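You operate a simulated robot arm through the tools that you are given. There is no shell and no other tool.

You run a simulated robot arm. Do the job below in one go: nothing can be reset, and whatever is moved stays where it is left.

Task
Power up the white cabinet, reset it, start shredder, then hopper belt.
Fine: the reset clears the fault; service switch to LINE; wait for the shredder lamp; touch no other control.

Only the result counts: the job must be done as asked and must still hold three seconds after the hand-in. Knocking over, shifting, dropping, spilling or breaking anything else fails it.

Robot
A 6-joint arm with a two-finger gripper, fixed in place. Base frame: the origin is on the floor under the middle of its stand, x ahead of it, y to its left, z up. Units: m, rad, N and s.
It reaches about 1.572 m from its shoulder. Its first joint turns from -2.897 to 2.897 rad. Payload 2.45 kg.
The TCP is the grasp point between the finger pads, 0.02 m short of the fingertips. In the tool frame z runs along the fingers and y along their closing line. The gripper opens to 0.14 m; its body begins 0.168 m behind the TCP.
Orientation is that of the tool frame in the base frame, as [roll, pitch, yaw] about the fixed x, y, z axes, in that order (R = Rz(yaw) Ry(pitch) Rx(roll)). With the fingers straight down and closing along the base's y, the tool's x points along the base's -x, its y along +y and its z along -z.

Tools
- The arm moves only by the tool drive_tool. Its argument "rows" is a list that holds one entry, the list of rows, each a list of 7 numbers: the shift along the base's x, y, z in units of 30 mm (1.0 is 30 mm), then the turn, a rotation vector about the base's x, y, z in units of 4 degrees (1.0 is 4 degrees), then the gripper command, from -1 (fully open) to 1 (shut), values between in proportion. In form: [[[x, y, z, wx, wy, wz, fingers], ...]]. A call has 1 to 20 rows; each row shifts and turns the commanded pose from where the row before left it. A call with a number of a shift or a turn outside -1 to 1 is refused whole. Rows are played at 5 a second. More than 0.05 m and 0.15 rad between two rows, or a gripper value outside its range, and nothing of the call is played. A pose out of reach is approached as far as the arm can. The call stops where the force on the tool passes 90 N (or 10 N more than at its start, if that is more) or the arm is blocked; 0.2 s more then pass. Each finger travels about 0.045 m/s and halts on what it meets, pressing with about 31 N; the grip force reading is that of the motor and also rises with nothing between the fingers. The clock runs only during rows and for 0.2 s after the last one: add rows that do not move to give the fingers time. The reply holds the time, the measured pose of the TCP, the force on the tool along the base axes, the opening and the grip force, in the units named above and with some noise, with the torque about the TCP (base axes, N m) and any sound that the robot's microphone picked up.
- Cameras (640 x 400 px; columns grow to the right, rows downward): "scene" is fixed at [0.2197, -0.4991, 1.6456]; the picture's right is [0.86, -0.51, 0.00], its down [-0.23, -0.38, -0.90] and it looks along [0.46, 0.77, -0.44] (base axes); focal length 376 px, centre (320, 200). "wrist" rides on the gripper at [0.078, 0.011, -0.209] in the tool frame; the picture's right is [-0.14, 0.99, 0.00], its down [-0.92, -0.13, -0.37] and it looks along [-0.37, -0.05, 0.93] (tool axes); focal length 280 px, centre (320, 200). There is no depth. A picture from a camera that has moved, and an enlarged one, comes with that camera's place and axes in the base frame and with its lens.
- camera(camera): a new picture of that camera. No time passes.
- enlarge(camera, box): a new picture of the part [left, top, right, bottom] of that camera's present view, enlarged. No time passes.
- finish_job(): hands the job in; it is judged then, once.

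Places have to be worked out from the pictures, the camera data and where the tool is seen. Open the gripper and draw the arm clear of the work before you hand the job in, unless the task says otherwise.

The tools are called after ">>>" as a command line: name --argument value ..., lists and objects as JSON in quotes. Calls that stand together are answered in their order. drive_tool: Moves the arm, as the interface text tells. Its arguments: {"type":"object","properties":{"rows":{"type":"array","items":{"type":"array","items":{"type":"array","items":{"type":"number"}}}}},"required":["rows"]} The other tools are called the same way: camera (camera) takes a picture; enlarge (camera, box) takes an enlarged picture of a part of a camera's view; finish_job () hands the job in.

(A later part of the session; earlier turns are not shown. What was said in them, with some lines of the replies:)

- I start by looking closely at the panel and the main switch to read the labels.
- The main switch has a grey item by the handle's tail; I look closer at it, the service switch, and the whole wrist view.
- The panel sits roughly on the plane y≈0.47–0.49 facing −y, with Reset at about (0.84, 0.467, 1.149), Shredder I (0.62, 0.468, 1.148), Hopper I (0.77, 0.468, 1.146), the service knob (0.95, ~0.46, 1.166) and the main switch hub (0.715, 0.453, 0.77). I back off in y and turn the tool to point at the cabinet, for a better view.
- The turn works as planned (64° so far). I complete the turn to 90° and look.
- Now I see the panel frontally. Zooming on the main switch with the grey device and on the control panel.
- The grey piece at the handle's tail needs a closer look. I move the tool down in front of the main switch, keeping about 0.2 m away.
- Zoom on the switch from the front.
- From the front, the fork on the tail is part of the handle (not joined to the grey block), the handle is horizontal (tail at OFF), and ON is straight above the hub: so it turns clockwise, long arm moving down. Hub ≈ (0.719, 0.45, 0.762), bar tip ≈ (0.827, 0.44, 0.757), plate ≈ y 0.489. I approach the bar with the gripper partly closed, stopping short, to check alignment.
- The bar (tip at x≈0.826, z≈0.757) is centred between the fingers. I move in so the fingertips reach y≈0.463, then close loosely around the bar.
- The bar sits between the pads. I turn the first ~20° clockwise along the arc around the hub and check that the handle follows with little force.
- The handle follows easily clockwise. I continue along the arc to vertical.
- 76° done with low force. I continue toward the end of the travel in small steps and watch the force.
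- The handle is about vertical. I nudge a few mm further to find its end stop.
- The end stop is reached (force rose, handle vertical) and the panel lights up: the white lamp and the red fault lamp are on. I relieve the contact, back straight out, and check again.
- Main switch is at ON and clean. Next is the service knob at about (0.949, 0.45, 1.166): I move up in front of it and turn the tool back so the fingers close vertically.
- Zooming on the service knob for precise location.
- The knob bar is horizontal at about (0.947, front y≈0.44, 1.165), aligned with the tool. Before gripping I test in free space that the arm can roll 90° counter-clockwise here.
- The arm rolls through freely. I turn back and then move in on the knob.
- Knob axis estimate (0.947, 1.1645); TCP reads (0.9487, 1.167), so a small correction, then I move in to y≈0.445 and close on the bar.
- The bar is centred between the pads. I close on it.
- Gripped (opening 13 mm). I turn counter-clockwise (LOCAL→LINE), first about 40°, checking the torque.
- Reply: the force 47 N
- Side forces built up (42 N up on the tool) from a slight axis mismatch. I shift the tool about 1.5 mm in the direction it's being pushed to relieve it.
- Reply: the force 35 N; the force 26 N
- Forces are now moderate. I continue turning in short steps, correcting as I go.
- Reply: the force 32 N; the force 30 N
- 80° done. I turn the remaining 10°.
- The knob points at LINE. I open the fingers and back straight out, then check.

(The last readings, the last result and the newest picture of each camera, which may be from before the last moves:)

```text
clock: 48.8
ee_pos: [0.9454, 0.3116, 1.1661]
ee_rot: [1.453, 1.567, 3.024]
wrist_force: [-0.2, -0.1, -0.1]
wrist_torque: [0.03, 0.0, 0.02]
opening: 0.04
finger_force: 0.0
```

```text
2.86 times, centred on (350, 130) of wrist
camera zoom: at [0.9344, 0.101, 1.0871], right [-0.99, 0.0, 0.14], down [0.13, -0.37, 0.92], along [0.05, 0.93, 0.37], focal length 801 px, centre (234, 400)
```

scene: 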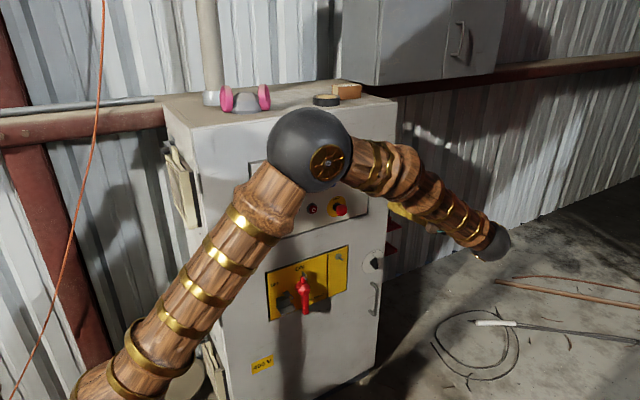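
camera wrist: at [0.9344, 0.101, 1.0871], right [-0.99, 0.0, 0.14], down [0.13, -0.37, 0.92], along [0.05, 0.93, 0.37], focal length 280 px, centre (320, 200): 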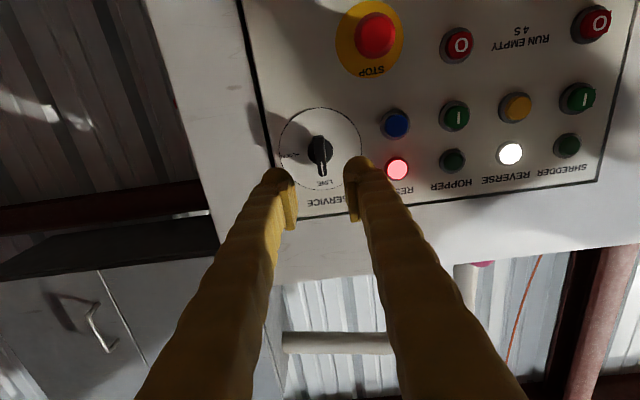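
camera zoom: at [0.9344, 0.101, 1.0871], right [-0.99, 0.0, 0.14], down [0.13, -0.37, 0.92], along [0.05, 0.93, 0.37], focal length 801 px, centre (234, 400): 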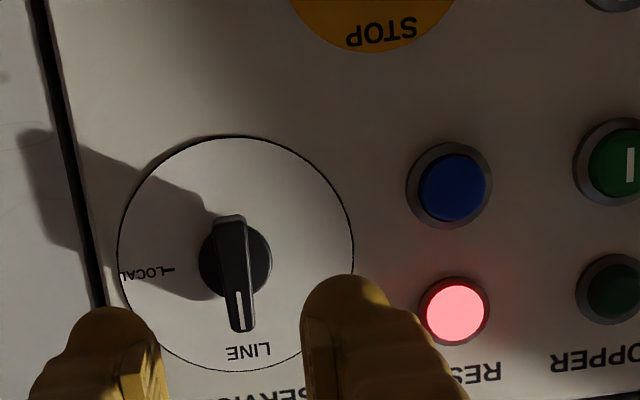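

Service is at LINE. Now the reset button at about (0.844, cap y≈0.467, 1.1465): I close the fingers and line up in front of it, staying ~4–5 cm off.

>>> drive_tool --rows '[[[-0.676, 0, -0.124, 0, 0, 0, 1], [-0.676, 0, -0.124, 0, 0, 0, 1], [-0.676, 0, -0.124, 0, 0, 0, 1], [-0.676, 0, -0.124, 0, 0, 0, 1], [-0.676, 0, -0.124, 0, 0, 0, 1], [0, 0.7, 0, 0, 0, 0, 1], [0, 0.7, 0, 0, 0, 0, 1], [0, 0.7, 0, 0, 0, 0, 1], [0, 0.7, 0, 0, 0, 0, 1], [0, 0, 0, 0, 0, 0, 1]]]'

>>> camera --camera "wrist"

>>> enlarge --camera "wrist" --box '[260, 80, 400, 220]'

>>> camera --camera "scene"

```text
clock: 51.0
ee_pos: [0.8453, 0.395, 1.146]
ee_rot: [1.52, 1.566, 3.09]
wrist_force: [0.4, -0.2, 0.8]
wrist_torque: [0.02, 0.01, -0.01]
opening: 0.0
finger_force: 29.6
```

```text
taken
camera wrist: at [0.8343, 0.1858, 1.0667], right [-0.99, 0.0, 0.14], down [0.13, -0.37, 0.92], along [0.05, 0.93, 0.37], focal length 280 px, centre (320, 200)
```

wrist: 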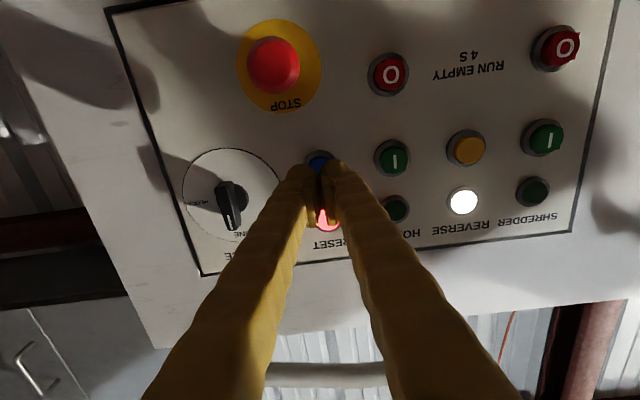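

```text
2.86 times, centred on (330, 150) of wrist
camera zoom: at [0.8343, 0.1858, 1.0667], right [-0.99, 0.0, 0.14], down [0.13, -0.37, 0.92], along [0.05, 0.93, 0.37], focal length 801 px, centre (291, 343)
```

zoom: 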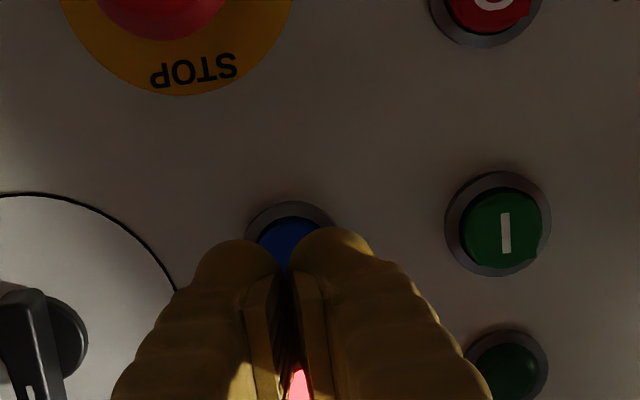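

```text
taken
```

scene: 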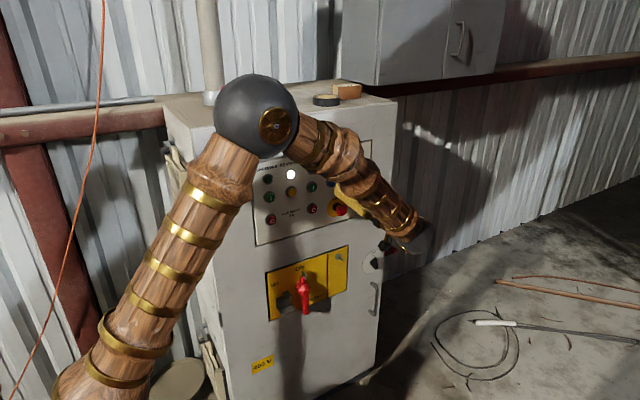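

The two fingertip domes sit about ±14 mm either side of the tool axis, so I offset 14 mm in +x to centre one fingertip on the blue cap, then advance to just short of contact.

>>> drive_tool --rows '[[[0.457, 0, 0, 0, 0, 0, 1], [0, 0.65, 0, 0, 0, 0, 1], [0, 0.65, 0, 0, 0, 0, 1], [0, 0, 0, 0, 0, 0, 1]]]'

>>> enlarge --camera "wrist" --box '[260, 80, 400, 220]'

>>> enlarge --camera "scene" --box '[300, 140, 400, 240]'

```text
clock: 52.0
ee_pos: [0.8597, 0.4362, 1.1482]
ee_rot: [1.512, 1.567, 3.083]
wrist_force: [1.0, -0.1, -0.3]
wrist_torque: [0.01, -0.01, -0.02]
opening: 0.0
finger_force: 29.3
```

```text
2.86 times, centred on (330, 150) of wrist
camera zoom: at [0.8474, 0.2252, 1.0691], right [-0.99, 0.0, 0.14], down [0.13, -0.37, 0.92], along [0.05, 0.93, 0.37], focal length 801 px, centre (291, 343)
```

zoom: 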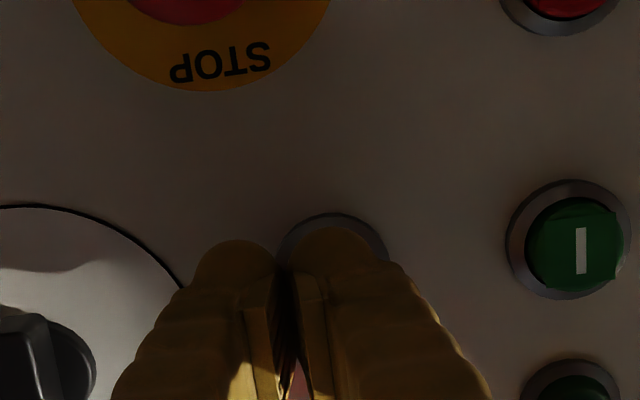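

```text
4.00 times, centred on (350, 190) of scene
camera zoom: at [0.2197, -0.4991, 1.6456], right [0.86, -0.51, 0.0], down [-0.23, -0.38, -0.9], along [0.46, 0.77, -0.44], focal length 1502 px, centre (200, 240)
```

zoom: 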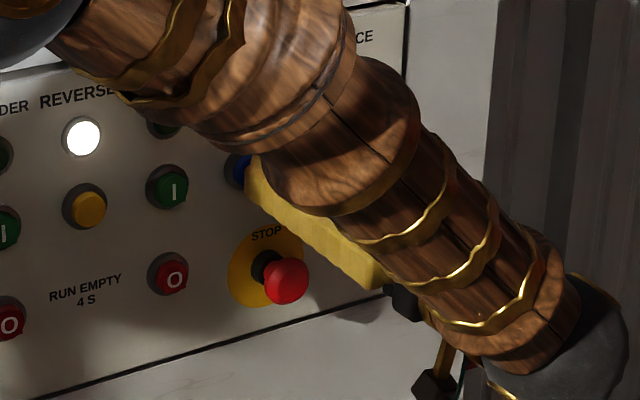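

The right-hand dome in view is centred on the button. I press in small steps, watching the force.

>>> drive_tool --rows '[[[0, 0.1, 0, 0, 0, 0, 1], [0, 0.1, 0, 0, 0, 0, 1], [0, 0.1, 0, 0, 0, 0, 1], [0, 0.1, 0, 0, 0, 0, 1]]]'

```text
clock: 53.0
ee_pos: [0.8581, 0.4453, 1.1475]
ee_rot: [1.383, 1.568, 2.951]
wrist_force: [0.8, -2.7, 1.2]
wrist_torque: [0.02, 0.02, 0.01]
opening: 0.0
finger_force: 29.0
```

>>> drive_tool --rows '[[[0, 0.07, 0, 0, 0, 0, 1], [0, 0.07, 0, 0, 0, 0, 1]]]'

>>> enlarge --camera "wrist" --box '[260, 80, 400, 220]'

```text
clock: 53.6
ee_pos: [0.8586, 0.448, 1.1485]
ee_rot: [1.352, 1.568, 2.92]
wrist_force: [4.7, -9.9, 1.5]
wrist_torque: [0.03, 0.03, 0.04]
opening: 0.0001
finger_force: 29.0
heard: click
```

```text
2.86 times, centred on (330, 150) of wrist
camera zoom: at [0.8467, 0.2387, 1.0688], right [-0.99, 0.0, 0.14], down [0.13, -0.37, 0.92], along [0.05, 0.93, 0.37], focal length 801 px, centre (291, 343)
```

zoom: 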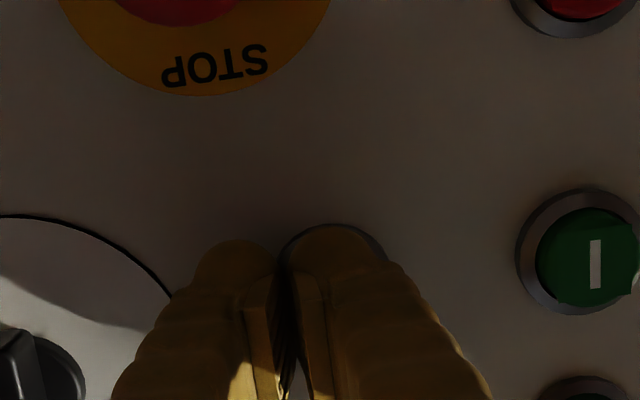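

A click was heard and the red glow between the fingers is gone. I back off and check the lamps.

>>> drive_tool --rows '[[[0, -0.5, 0, 0, 0, 0, 1], [0, -1, 0, 0, 0, 0, 1], [0, -1, 0, 0, 0, 0, 1], [0, 0, 0, 0, 0, 0, 1]]]'

>>> camera --camera "wrist"

>>> enlarge --camera "scene" --box '[240, 125, 400, 225]'

```text
clock: 54.6
ee_pos: [0.8561, 0.3736, 1.1466]
ee_rot: [1.432, 1.567, 2.999]
wrist_force: [-0.5, -0.1, -0.3]
wrist_torque: [0.03, 0.04, 0.01]
opening: 0.0
finger_force: 29.4
```

```text
taken
camera wrist: at [0.8448, 0.1646, 1.0686], right [-0.99, 0.0, 0.14], down [0.13, -0.37, 0.92], along [0.05, 0.93, 0.37], focal length 280 px, centre (320, 200)
```

wrist: 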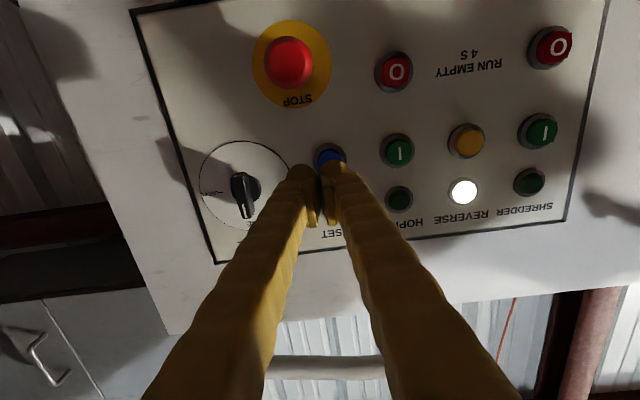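

```text
4.00 times, centred on (320, 175) of scene
camera zoom: at [0.2197, -0.4991, 1.6456], right [0.86, -0.51, 0.0], down [-0.23, -0.38, -0.9], along [0.46, 0.77, -0.44], focal length 1502 px, centre (320, 300)
```

zoom: 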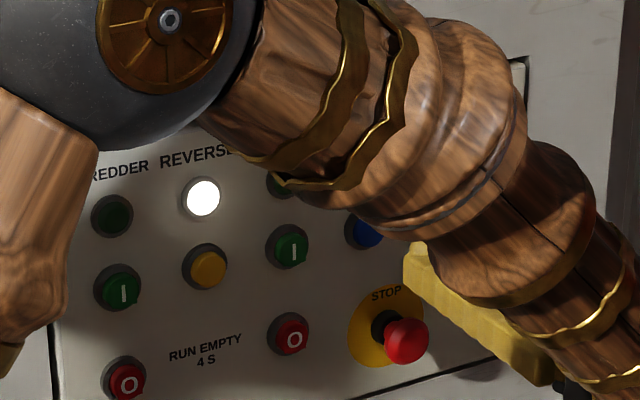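

The reset lamp is hidden behind the fingers; I back off more and move across toward Shredder I at x≈0.621 (tool at x≈0.635), then look.

>>> drive_tool --rows '[[[0, -0.8, 0, 0, 0, 0, 1], [-0.925, 0, 0, 0, 0, 0, 1], [-0.925, 0, 0, 0, 0, 0, 1], [-0.925, 0, 0, 0, 0, 0, 1], [-0.925, 0, 0, 0, 0, 0, 1], [-0.925, 0, 0, 0, 0, 0, 1], [-0.925, 0, 0, 0, 0, 0, 1], [-0.925, 0, 0, 0, 0, 0, 1], [-0.925, 0, 0, 0, 0, 0, 1], [0, 0, 0, 0, 0, 0, 1]]]'

>>> camera --camera "wrist"

>>> camera --camera "scene"

>>> enlarge --camera "wrist" --box '[100, 0, 420, 240]'

```text
clock: 56.8
ee_pos: [0.6333, 0.3526, 1.1459]
ee_rot: [1.449, 1.568, 3.018]
wrist_force: [0.7, -0.2, -0.2]
wrist_torque: [-0.04, 0.04, 0.03]
opening: 0.0
finger_force: 29.3
```

```text
taken
camera wrist: at [0.6224, 0.1428, 1.068], right [-0.99, 0.0, 0.14], down [0.13, -0.37, 0.92], along [0.05, 0.93, 0.37], focal length 280 px, centre (320, 200)
```

wrist: 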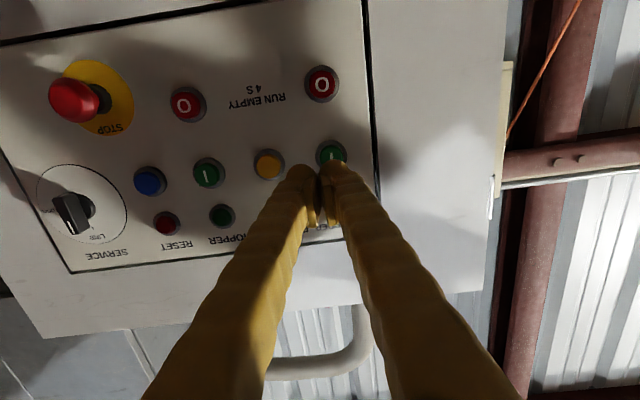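

```text
taken
```

scene: 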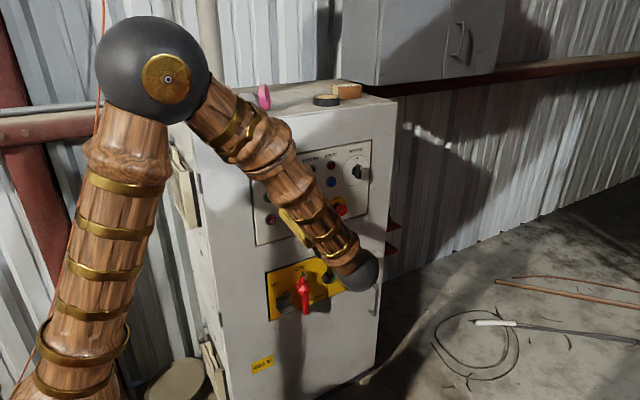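

```text
1.67 times, centred on (260, 120) of wrist
camera zoom: at [0.6224, 0.1428, 1.068], right [-0.99, 0.0, 0.14], down [0.13, -0.37, 0.92], along [0.05, 0.93, 0.37], focal length 467 px, centre (420, 333)
```

zoom: 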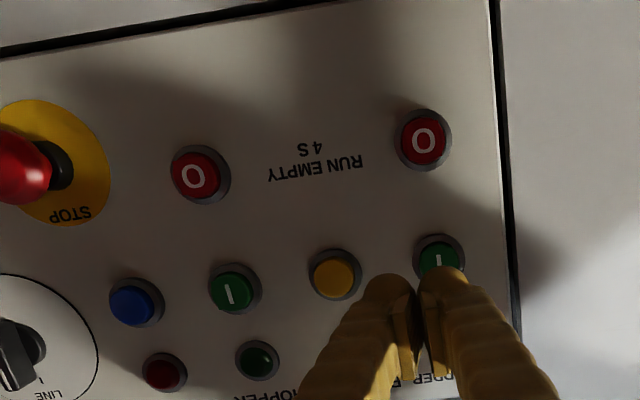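

The fault lamp is out. The fingertip is lined up with Shredder I (0.6195, 1.146). I advance to just short of contact.

>>> drive_tool --rows '[[[0, 0.7, 0, 0, 0, 0, 1], [0, 0.7, 0, 0, 0, 0, 1], [0, 0.7, 0, 0, 0, 0, 1], [0, 0.65, 0, 0, 0, 0, 1], [0, 0, 0, 0, 0, 0, 1]]]'

>>> enlarge --camera "wrist" --box '[260, 80, 400, 220]'

```text
clock: 58.0
ee_pos: [0.6351, 0.4324, 1.148]
ee_rot: [1.531, 1.568, 3.101]
wrist_force: [0.4, 0.7, 0.2]
wrist_torque: [0.0, 0.0, 0.01]
opening: 0.0001
finger_force: 29.6
```

```text
2.86 times, centred on (330, 150) of wrist
camera zoom: at [0.623, 0.2228, 1.0682], right [-0.99, 0.0, 0.14], down [0.13, -0.37, 0.92], along [0.05, 0.93, 0.36], focal length 801 px, centre (291, 343)
```

zoom: 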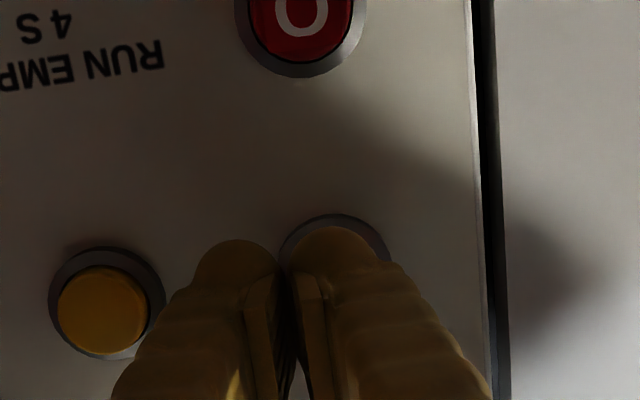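

Well aligned, with clearance to the yellow Reverse button. I press in small steps until the click.

>>> drive_tool --rows '[[[0, 0.12, 0, 0, 0, 0, 1], [0, 0.12, 0, 0, 0, 0, 1], [0, 0.12, 0, 0, 0, 0, 1], [0, 0.08, 0, 0, 0, 0, 1], [0, 0.08, 0, 0, 0, 0, 1]]]'

```text
clock: 59.2
ee_pos: [0.6359, 0.4479, 1.1479]
ee_rot: [1.413, 1.568, 2.981]
wrist_force: [-0.8, -5.7, -1.3]
wrist_torque: [-0.04, 0.0, 0.09]
opening: 0.0
finger_force: 29.3
heard: click
```

Click heard. I back off and look at the shredder lamp.

>>> drive_tool --rows '[[[0, -0.5, 0, 0, 0, 0, 1], [0, -1, 0, 0, 0, 0, 1], [0, -1, 0, 0, 0, 0, 1], [0, -1, 0, 0, 0, 0, 1]]]'

>>> camera --camera "wrist"

>>> enlarge --camera "scene" --box '[240, 125, 400, 225]'

```text
clock: 60.2
ee_pos: [0.6344, 0.3416, 1.1482]
ee_rot: [1.438, 1.566, 3.007]
wrist_force: [0.3, 0.4, 0.5]
wrist_torque: [-0.01, -0.03, 0.03]
opening: 0.0
finger_force: 29.7
```

```text
taken
camera wrist: at [0.624, 0.1322, 1.0689], right [-0.99, 0.0, 0.14], down [0.13, -0.37, 0.92], along [0.05, 0.93, 0.37], focal length 280 px, centre (320, 200)
```

wrist: 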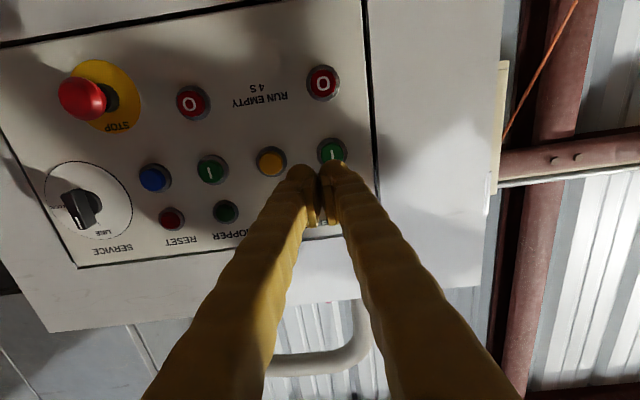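

```text
4.00 times, centred on (320, 175) of scene
camera zoom: at [0.2197, -0.4991, 1.6456], right [0.86, -0.51, 0.0], down [-0.23, -0.38, -0.9], along [0.46, 0.77, -0.44], focal length 1502 px, centre (320, 300)
```

zoom: 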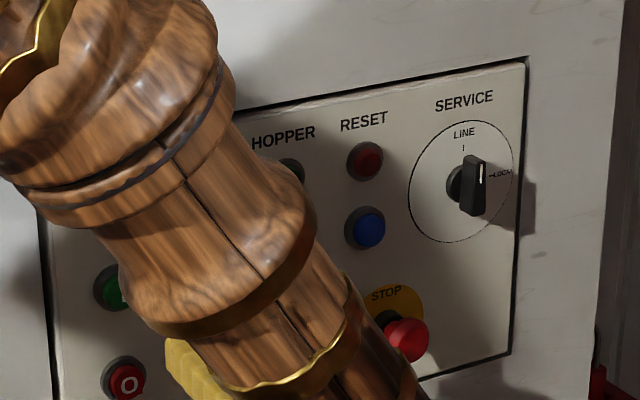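

The lamp is hidden behind the fingers; I move across to in front of Hopper I (x≈0.771, tool at 0.785), from where the shredder lamp is visible.

>>> drive_tool --rows '[[[0.835, 0, 0, 0, 0, 0, 1], [0.835, 0, 0, 0, 0, 0, 1], [0.835, 0, 0, 0, 0, 0, 1], [0.835, 0, 0, 0, 0, 0, 1], [0.835, 0, 0, 0, 0, 0, 1], [0.835, 0, 0, 0, 0, 0, 1]]]'

>>> camera --camera "wrist"

>>> enlarge --camera "wrist" --box '[300, 40, 620, 240]'

>>> enlarge --camera "scene" --box '[240, 125, 400, 225]'

```text
clock: 61.6
ee_pos: [0.7854, 0.3433, 1.1489]
ee_rot: [1.422, 1.567, 2.992]
wrist_force: [-0.5, -0.1, -0.1]
wrist_torque: [0.02, 0.0, 0.0]
opening: 0.0001
finger_force: 29.3
```

```text
taken
camera wrist: at [0.7742, 0.133, 1.0692], right [-0.99, 0.0, 0.14], down [0.13, -0.37, 0.92], along [0.05, 0.93, 0.37], focal length 280 px, centre (320, 200)
```

wrist: 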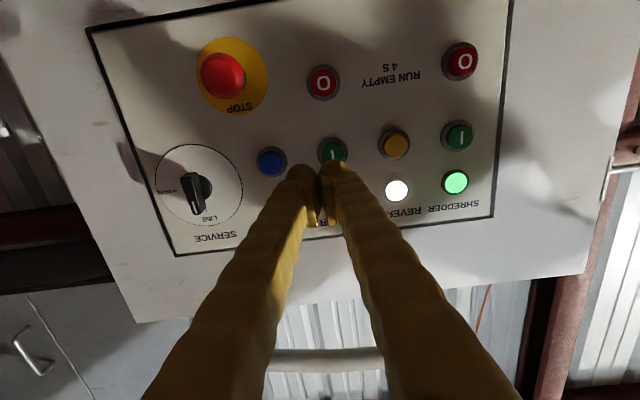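

```text
2.00 times, centred on (460, 140) of wrist
camera zoom: at [0.7742, 0.133, 1.0692], right [-0.99, 0.0, 0.14], down [0.13, -0.37, 0.92], along [0.05, 0.93, 0.37], focal length 561 px, centre (40, 320)
```

zoom: 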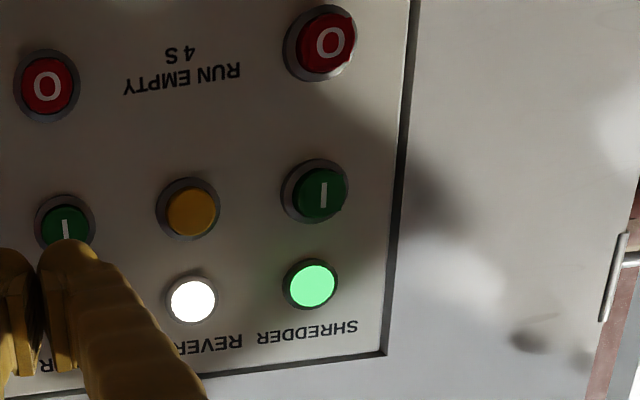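

```text
4.00 times, centred on (320, 175) of scene
camera zoom: at [0.2197, -0.4991, 1.6456], right [0.86, -0.51, 0.0], down [-0.23, -0.38, -0.9], along [0.46, 0.77, -0.44], focal length 1502 px, centre (320, 300)
```

zoom: 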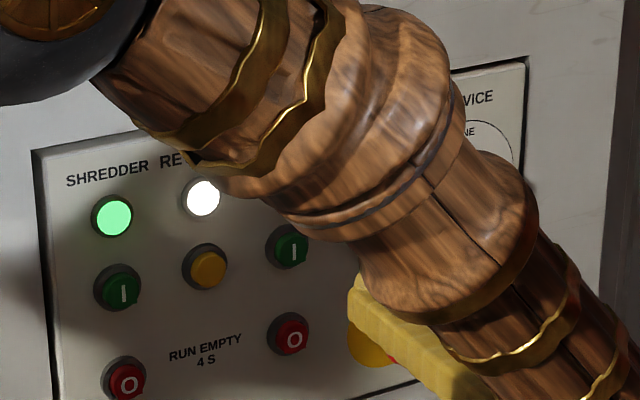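

The shredder lamp is lit green. The panel notes "RUN EMPTY 4 S", so I wait several seconds (making a 2 mm alignment correction to Hopper I) and recheck the lamp.

>>> drive_tool --rows '[[[-0.06, 0, -0.04, 0, 0, 0, 1], [0, 0, 0, 0, 0, 0, 1], [0, 0, 0, 0, 0, 0, 1], [0, 0, 0, 0, 0, 0, 1], [0, 0, 0, 0, 0, 0, 1], [0, 0, 0, 0, 0, 0, 1], [0, 0, 0, 0, 0, 0, 1], [0, 0, 0, 0, 0, 0, 1], [0, 0, 0, 0, 0, 0, 1], [0, 0, 0, 0, 0, 0, 1], [0, 0, 0, 0, 0, 0, 1], [0, 0, 0, 0, 0, 0, 1], [0, 0, 0, 0, 0, 0, 1], [0, 0, 0, 0, 0, 0, 1], [0, 0, 0, 0, 0, 0, 1]]]'

>>> camera --camera "wrist"

```text
clock: 64.8
ee_pos: [0.7836, 0.3433, 1.1461]
ee_rot: [1.457, 1.567, 3.027]
wrist_force: [-0.3, -0.5, -0.3]
wrist_torque: [0.0, -0.01, 0.0]
opening: 0.0
finger_force: 29.3
```

```text
taken
camera wrist: at [0.7725, 0.1332, 1.0678], right [-0.99, 0.0, 0.14], down [0.13, -0.37, 0.92], along [0.05, 0.93, 0.37], focal length 280 px, centre (320, 200)
```

wrist: 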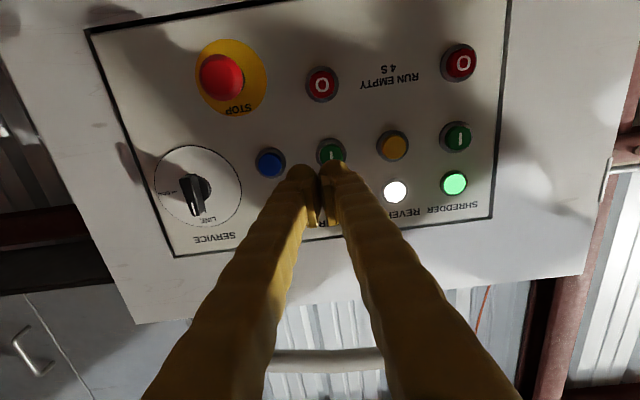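

The shredder lamp is steady and more than 5 s have passed. I advance to just short of Hopper I.

>>> drive_tool --rows '[[[0, 0.75, 0, 0, 0, 0, 1], [0, 0.75, 0, 0, 0, 0, 1], [0, 0.75, 0, 0, 0, 0, 1], [0, 0.75, 0, 0, 0, 0, 1], [0, 0, 0, 0, 0, 0, 1], [0, 0, 0, 0, 0, 0, 1], [0, 0, 0, 0, 0, 0, 1]]]'

>>> enlarge --camera "wrist" --box '[260, 80, 400, 220]'

>>> enlarge --camera "scene" --box '[240, 125, 400, 225]'

```text
clock: 66.4
ee_pos: [0.7838, 0.433, 1.1476]
ee_rot: [1.471, 1.568, 3.039]
wrist_force: [0.5, 0.5, -0.1]
wrist_torque: [-0.03, -0.01, -0.01]
opening: 0.0
finger_force: 29.0
```

```text
2.86 times, centred on (330, 150) of wrist
camera zoom: at [0.7715, 0.2238, 1.0673], right [-0.99, 0.0, 0.14], down [0.13, -0.37, 0.92], along [0.05, 0.93, 0.37], focal length 801 px, centre (291, 343)
```

zoom: 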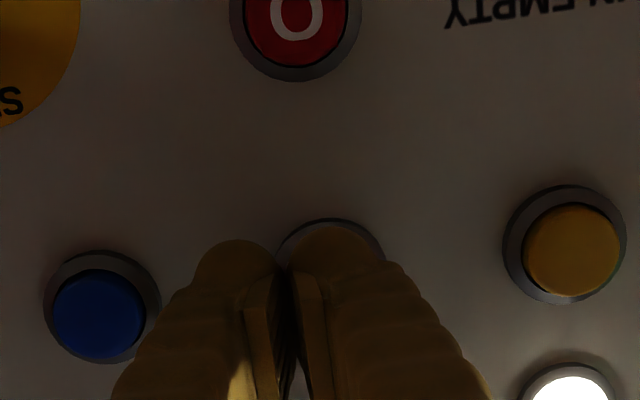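

```text
4.00 times, centred on (320, 175) of scene
camera zoom: at [0.2197, -0.4991, 1.6456], right [0.86, -0.51, 0.0], down [-0.23, -0.38, -0.9], along [0.46, 0.77, -0.44], focal length 1502 px, centre (320, 300)
```

zoom: 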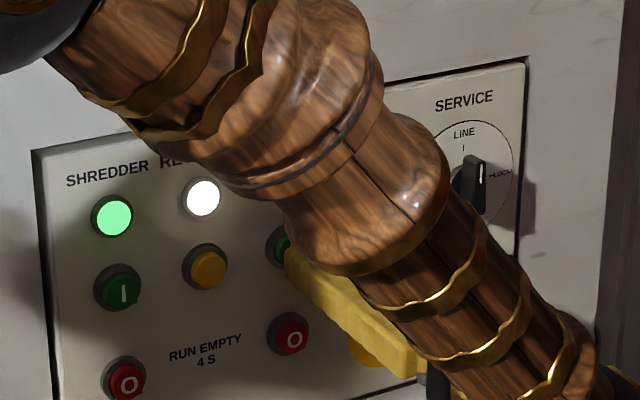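

Aligned on Hopper I with clearance to Reset and Reverse, and the shredder lamp is still on. I press in small steps until the click.

>>> drive_tool --rows '[[[0, 0.12, 0, 0, 0, 0, 1], [0, 0.12, 0, 0, 0, 0, 1], [0, 0.12, 0, 0, 0, 0, 1], [0, 0.08, 0, 0, 0, 0, 1], [0, 0.08, 0, 0, 0, 0, 1]]]'

```text
clock: 67.6
ee_pos: [0.7831, 0.4479, 1.1463]
ee_rot: [1.479, 1.566, 3.049]
wrist_force: [-2.3, -12.8, -1.3]
wrist_torque: [-0.01, 0.01, 0.21]
opening: 0.0001
finger_force: 29.2
heard: click
```

Click heard. I back off and move aside to see all the lamps.

>>> drive_tool --rows '[[[0, -0.5, 0, 0, 0, 0, 1], [0, -1, 0, 0, 0, 0, 1], [0, -1, 0, 0, 0, 0, 1], [0, -1, 0, 0, 0, 0, 1], [0, -1, 0, 0, 0, 0, 0.5], [0, -1, 0, 0, 0, 0, 0], [0, -1, 0, 0, 0, 0, -0.5], [0, -1, 0, 0, 0, 0, -1], [0, 0, 0, 0, 0, 0, -1], [0, 0, 0, 0, 0, 0, -1], [0, 0, 0, 0, 0, 0, -1]]]'

>>> camera --camera "wrist"

>>> camera --camera "scene"

```text
clock: 70.0
ee_pos: [0.7816, 0.225, 1.1449]
ee_rot: [1.468, 1.568, 3.038]
wrist_force: [0.6, 0.6, -0.1]
wrist_torque: [-0.01, -0.03, -0.02]
opening: 0.1376
finger_force: 0.0
```

```text
taken
camera wrist: at [0.7711, 0.0153, 1.0663], right [-0.99, 0.0, 0.14], down [0.13, -0.37, 0.92], along [0.05, 0.93, 0.37], focal length 280 px, centre (320, 200)
```

wrist: 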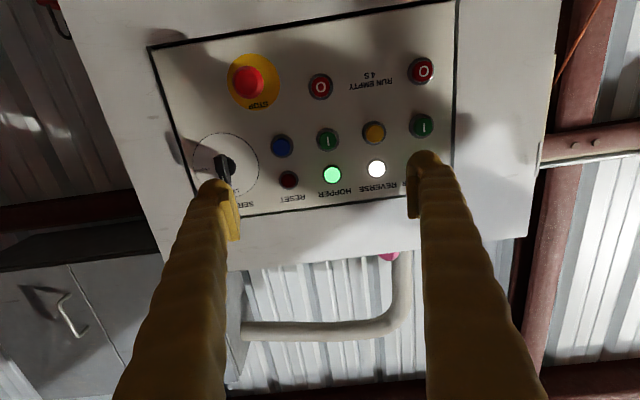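

```text
taken
```

scene: 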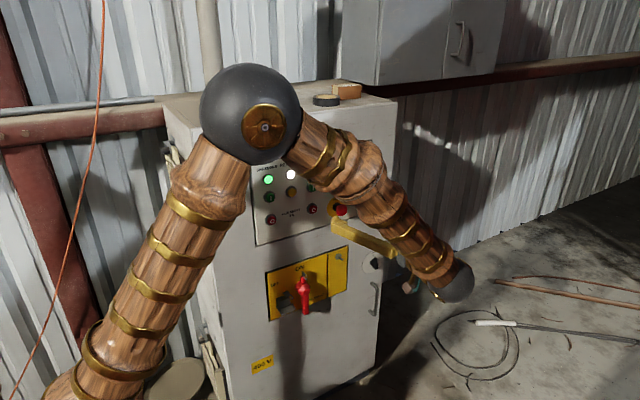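

Hopper, shredder and white lamps are lit and the fault lamp is dark. I draw the arm further clear, to a position it already passed earlier, and verify everything.

>>> drive_tool --rows '[[[0, -0.8, 0, 0, 0, 0, -1], [0, -0.7, 0, 0, 0, 0, -1], [-0.8, 0, 0.45, 0, 0, 0, -1], [-0.8, 0, 0.45, 0, 0, 0, -1], [-0.8, 0, 0.45, 0, 0, 0, -1], [-0.8, 0, 0.45, 0, 0, 0, -1], [-0.8, 0, 0.45, 0, 0, 0, -1], [-0.8, 0, 0.45, 0, 0, 0, -1], [-0.8, 0, 0.45, 0, 0, 0, -1], [-0.8, 0, 0.45, 0, 0, 0, -1], [-0.8, 0, 0.45, 0, 0, 0, -1], [0, 0, 0, 0, 0, 0, -1]]]'

>>> camera --camera "wrist"

>>> camera --camera "scene"

```text
clock: 72.6
ee_pos: [0.5675, 0.1783, 1.2694]
ee_rot: [1.478, 1.567, 3.048]
wrist_force: [0.2, 1.0, 0.0]
wrist_torque: [0.03, 0.01, 0.0]
opening: 0.14
finger_force: 0.1
```

```text
taken
camera wrist: at [0.5563, -0.0311, 1.1902], right [-0.99, 0.0, 0.14], down [0.13, -0.37, 0.92], along [0.05, 0.93, 0.37], focal length 280 px, centre (320, 200)
```

wrist: 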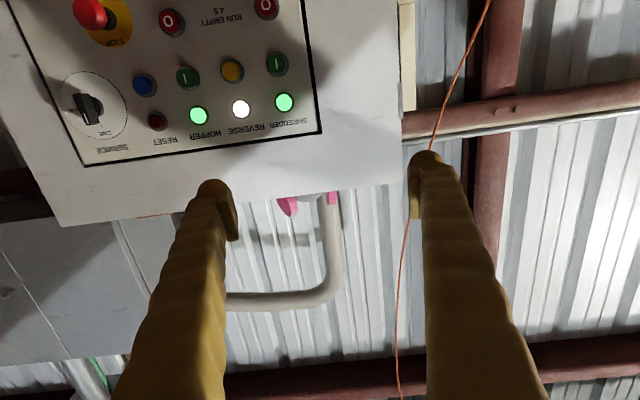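

```text
taken
```

scene: 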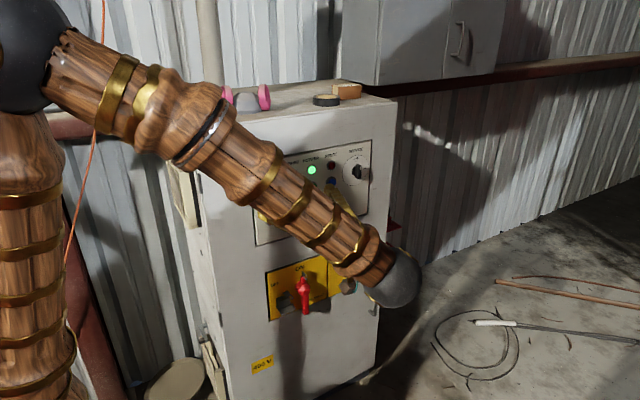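

Shredder, hopper and white lamps are on, fault lamp off, service at LINE, main switch ON, nothing disturbed. I wait about three more seconds to confirm it holds.

>>> drive_tool --rows '[[[0, 0, 0, 0, 0, 0, -1], [0, 0, 0, 0, 0, 0, -1], [0, 0, 0, 0, 0, 0, -1], [0, 0, 0, 0, 0, 0, -1], [0, 0, 0, 0, 0, 0, -1], [0, 0, 0, 0, 0, 0, -1], [0, 0, 0, 0, 0, 0, -1], [0, 0, 0, 0, 0, 0, -1], [0, 0, 0, 0, 0, 0, -1], [0, 0, 0, 0, 0, 0, -1], [0, 0, 0, 0, 0, 0, -1], [0, 0, 0, 0, 0, 0, -1], [0, 0, 0, 0, 0, 0, -1], [0, 0, 0, 0, 0, 0, -1], [0, 0, 0, 0, 0, 0, -1]]]'

>>> enlarge --camera "wrist" --box '[20, 0, 340, 200]'

```text
clock: 75.8
ee_pos: [0.5675, 0.1775, 1.2698]
ee_rot: [1.458, 1.566, 3.028]
wrist_force: [1.2, -0.8, 0.5]
wrist_torque: [0.02, 0.01, 0.01]
opening: 0.14
finger_force: 0.0
```

```text
2.00 times, centred on (180, 100) of wrist
camera zoom: at [0.5566, -0.0311, 1.1902], right [-0.99, 0.0, 0.14], down [0.13, -0.37, 0.92], along [0.05, 0.93, 0.37], focal length 561 px, centre (600, 400)
```

zoom: 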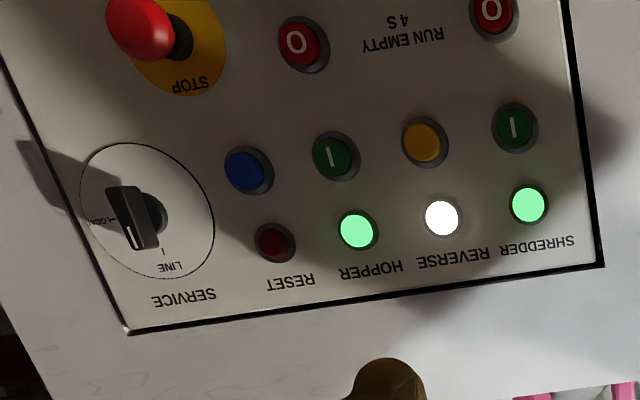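

The state holds: shredder and hopper lamps on, fault cleared, service at LINE, gripper open and the arm clear. I hand the job in.

>>> finish_job

```text
The job is handed in.
```

The white cabinet is powered up and reset, and both the shredder and the hopper belt are running. I handed the job in after the lamps had held steady for more than three seconds; the tool did not report a verdict.

- **Main switch:** turned clockwise from OFF to ON until it reached its stop. The white lamp and the red fault lamp came on.
- **Service switch:** turned from LOCAL to LINE before the reset.
- **Reset:** one press of the blue button, and the red fault lamp went out.
- **Shredder:** started with its green button. I saw its lamp lit, then waited about six more seconds before starting the hopper, because the panel says "RUN EMPTY 4 S".
- **Hopper belt:** started with its green button, and its lamp came on.

I touched no other control and saw nothing knocked or moved. The white lamp above REVERSE has been on since power-up; I took it as a supply lamp but could not confirm that. The gripper is open and the arm is clear of the cabinet.
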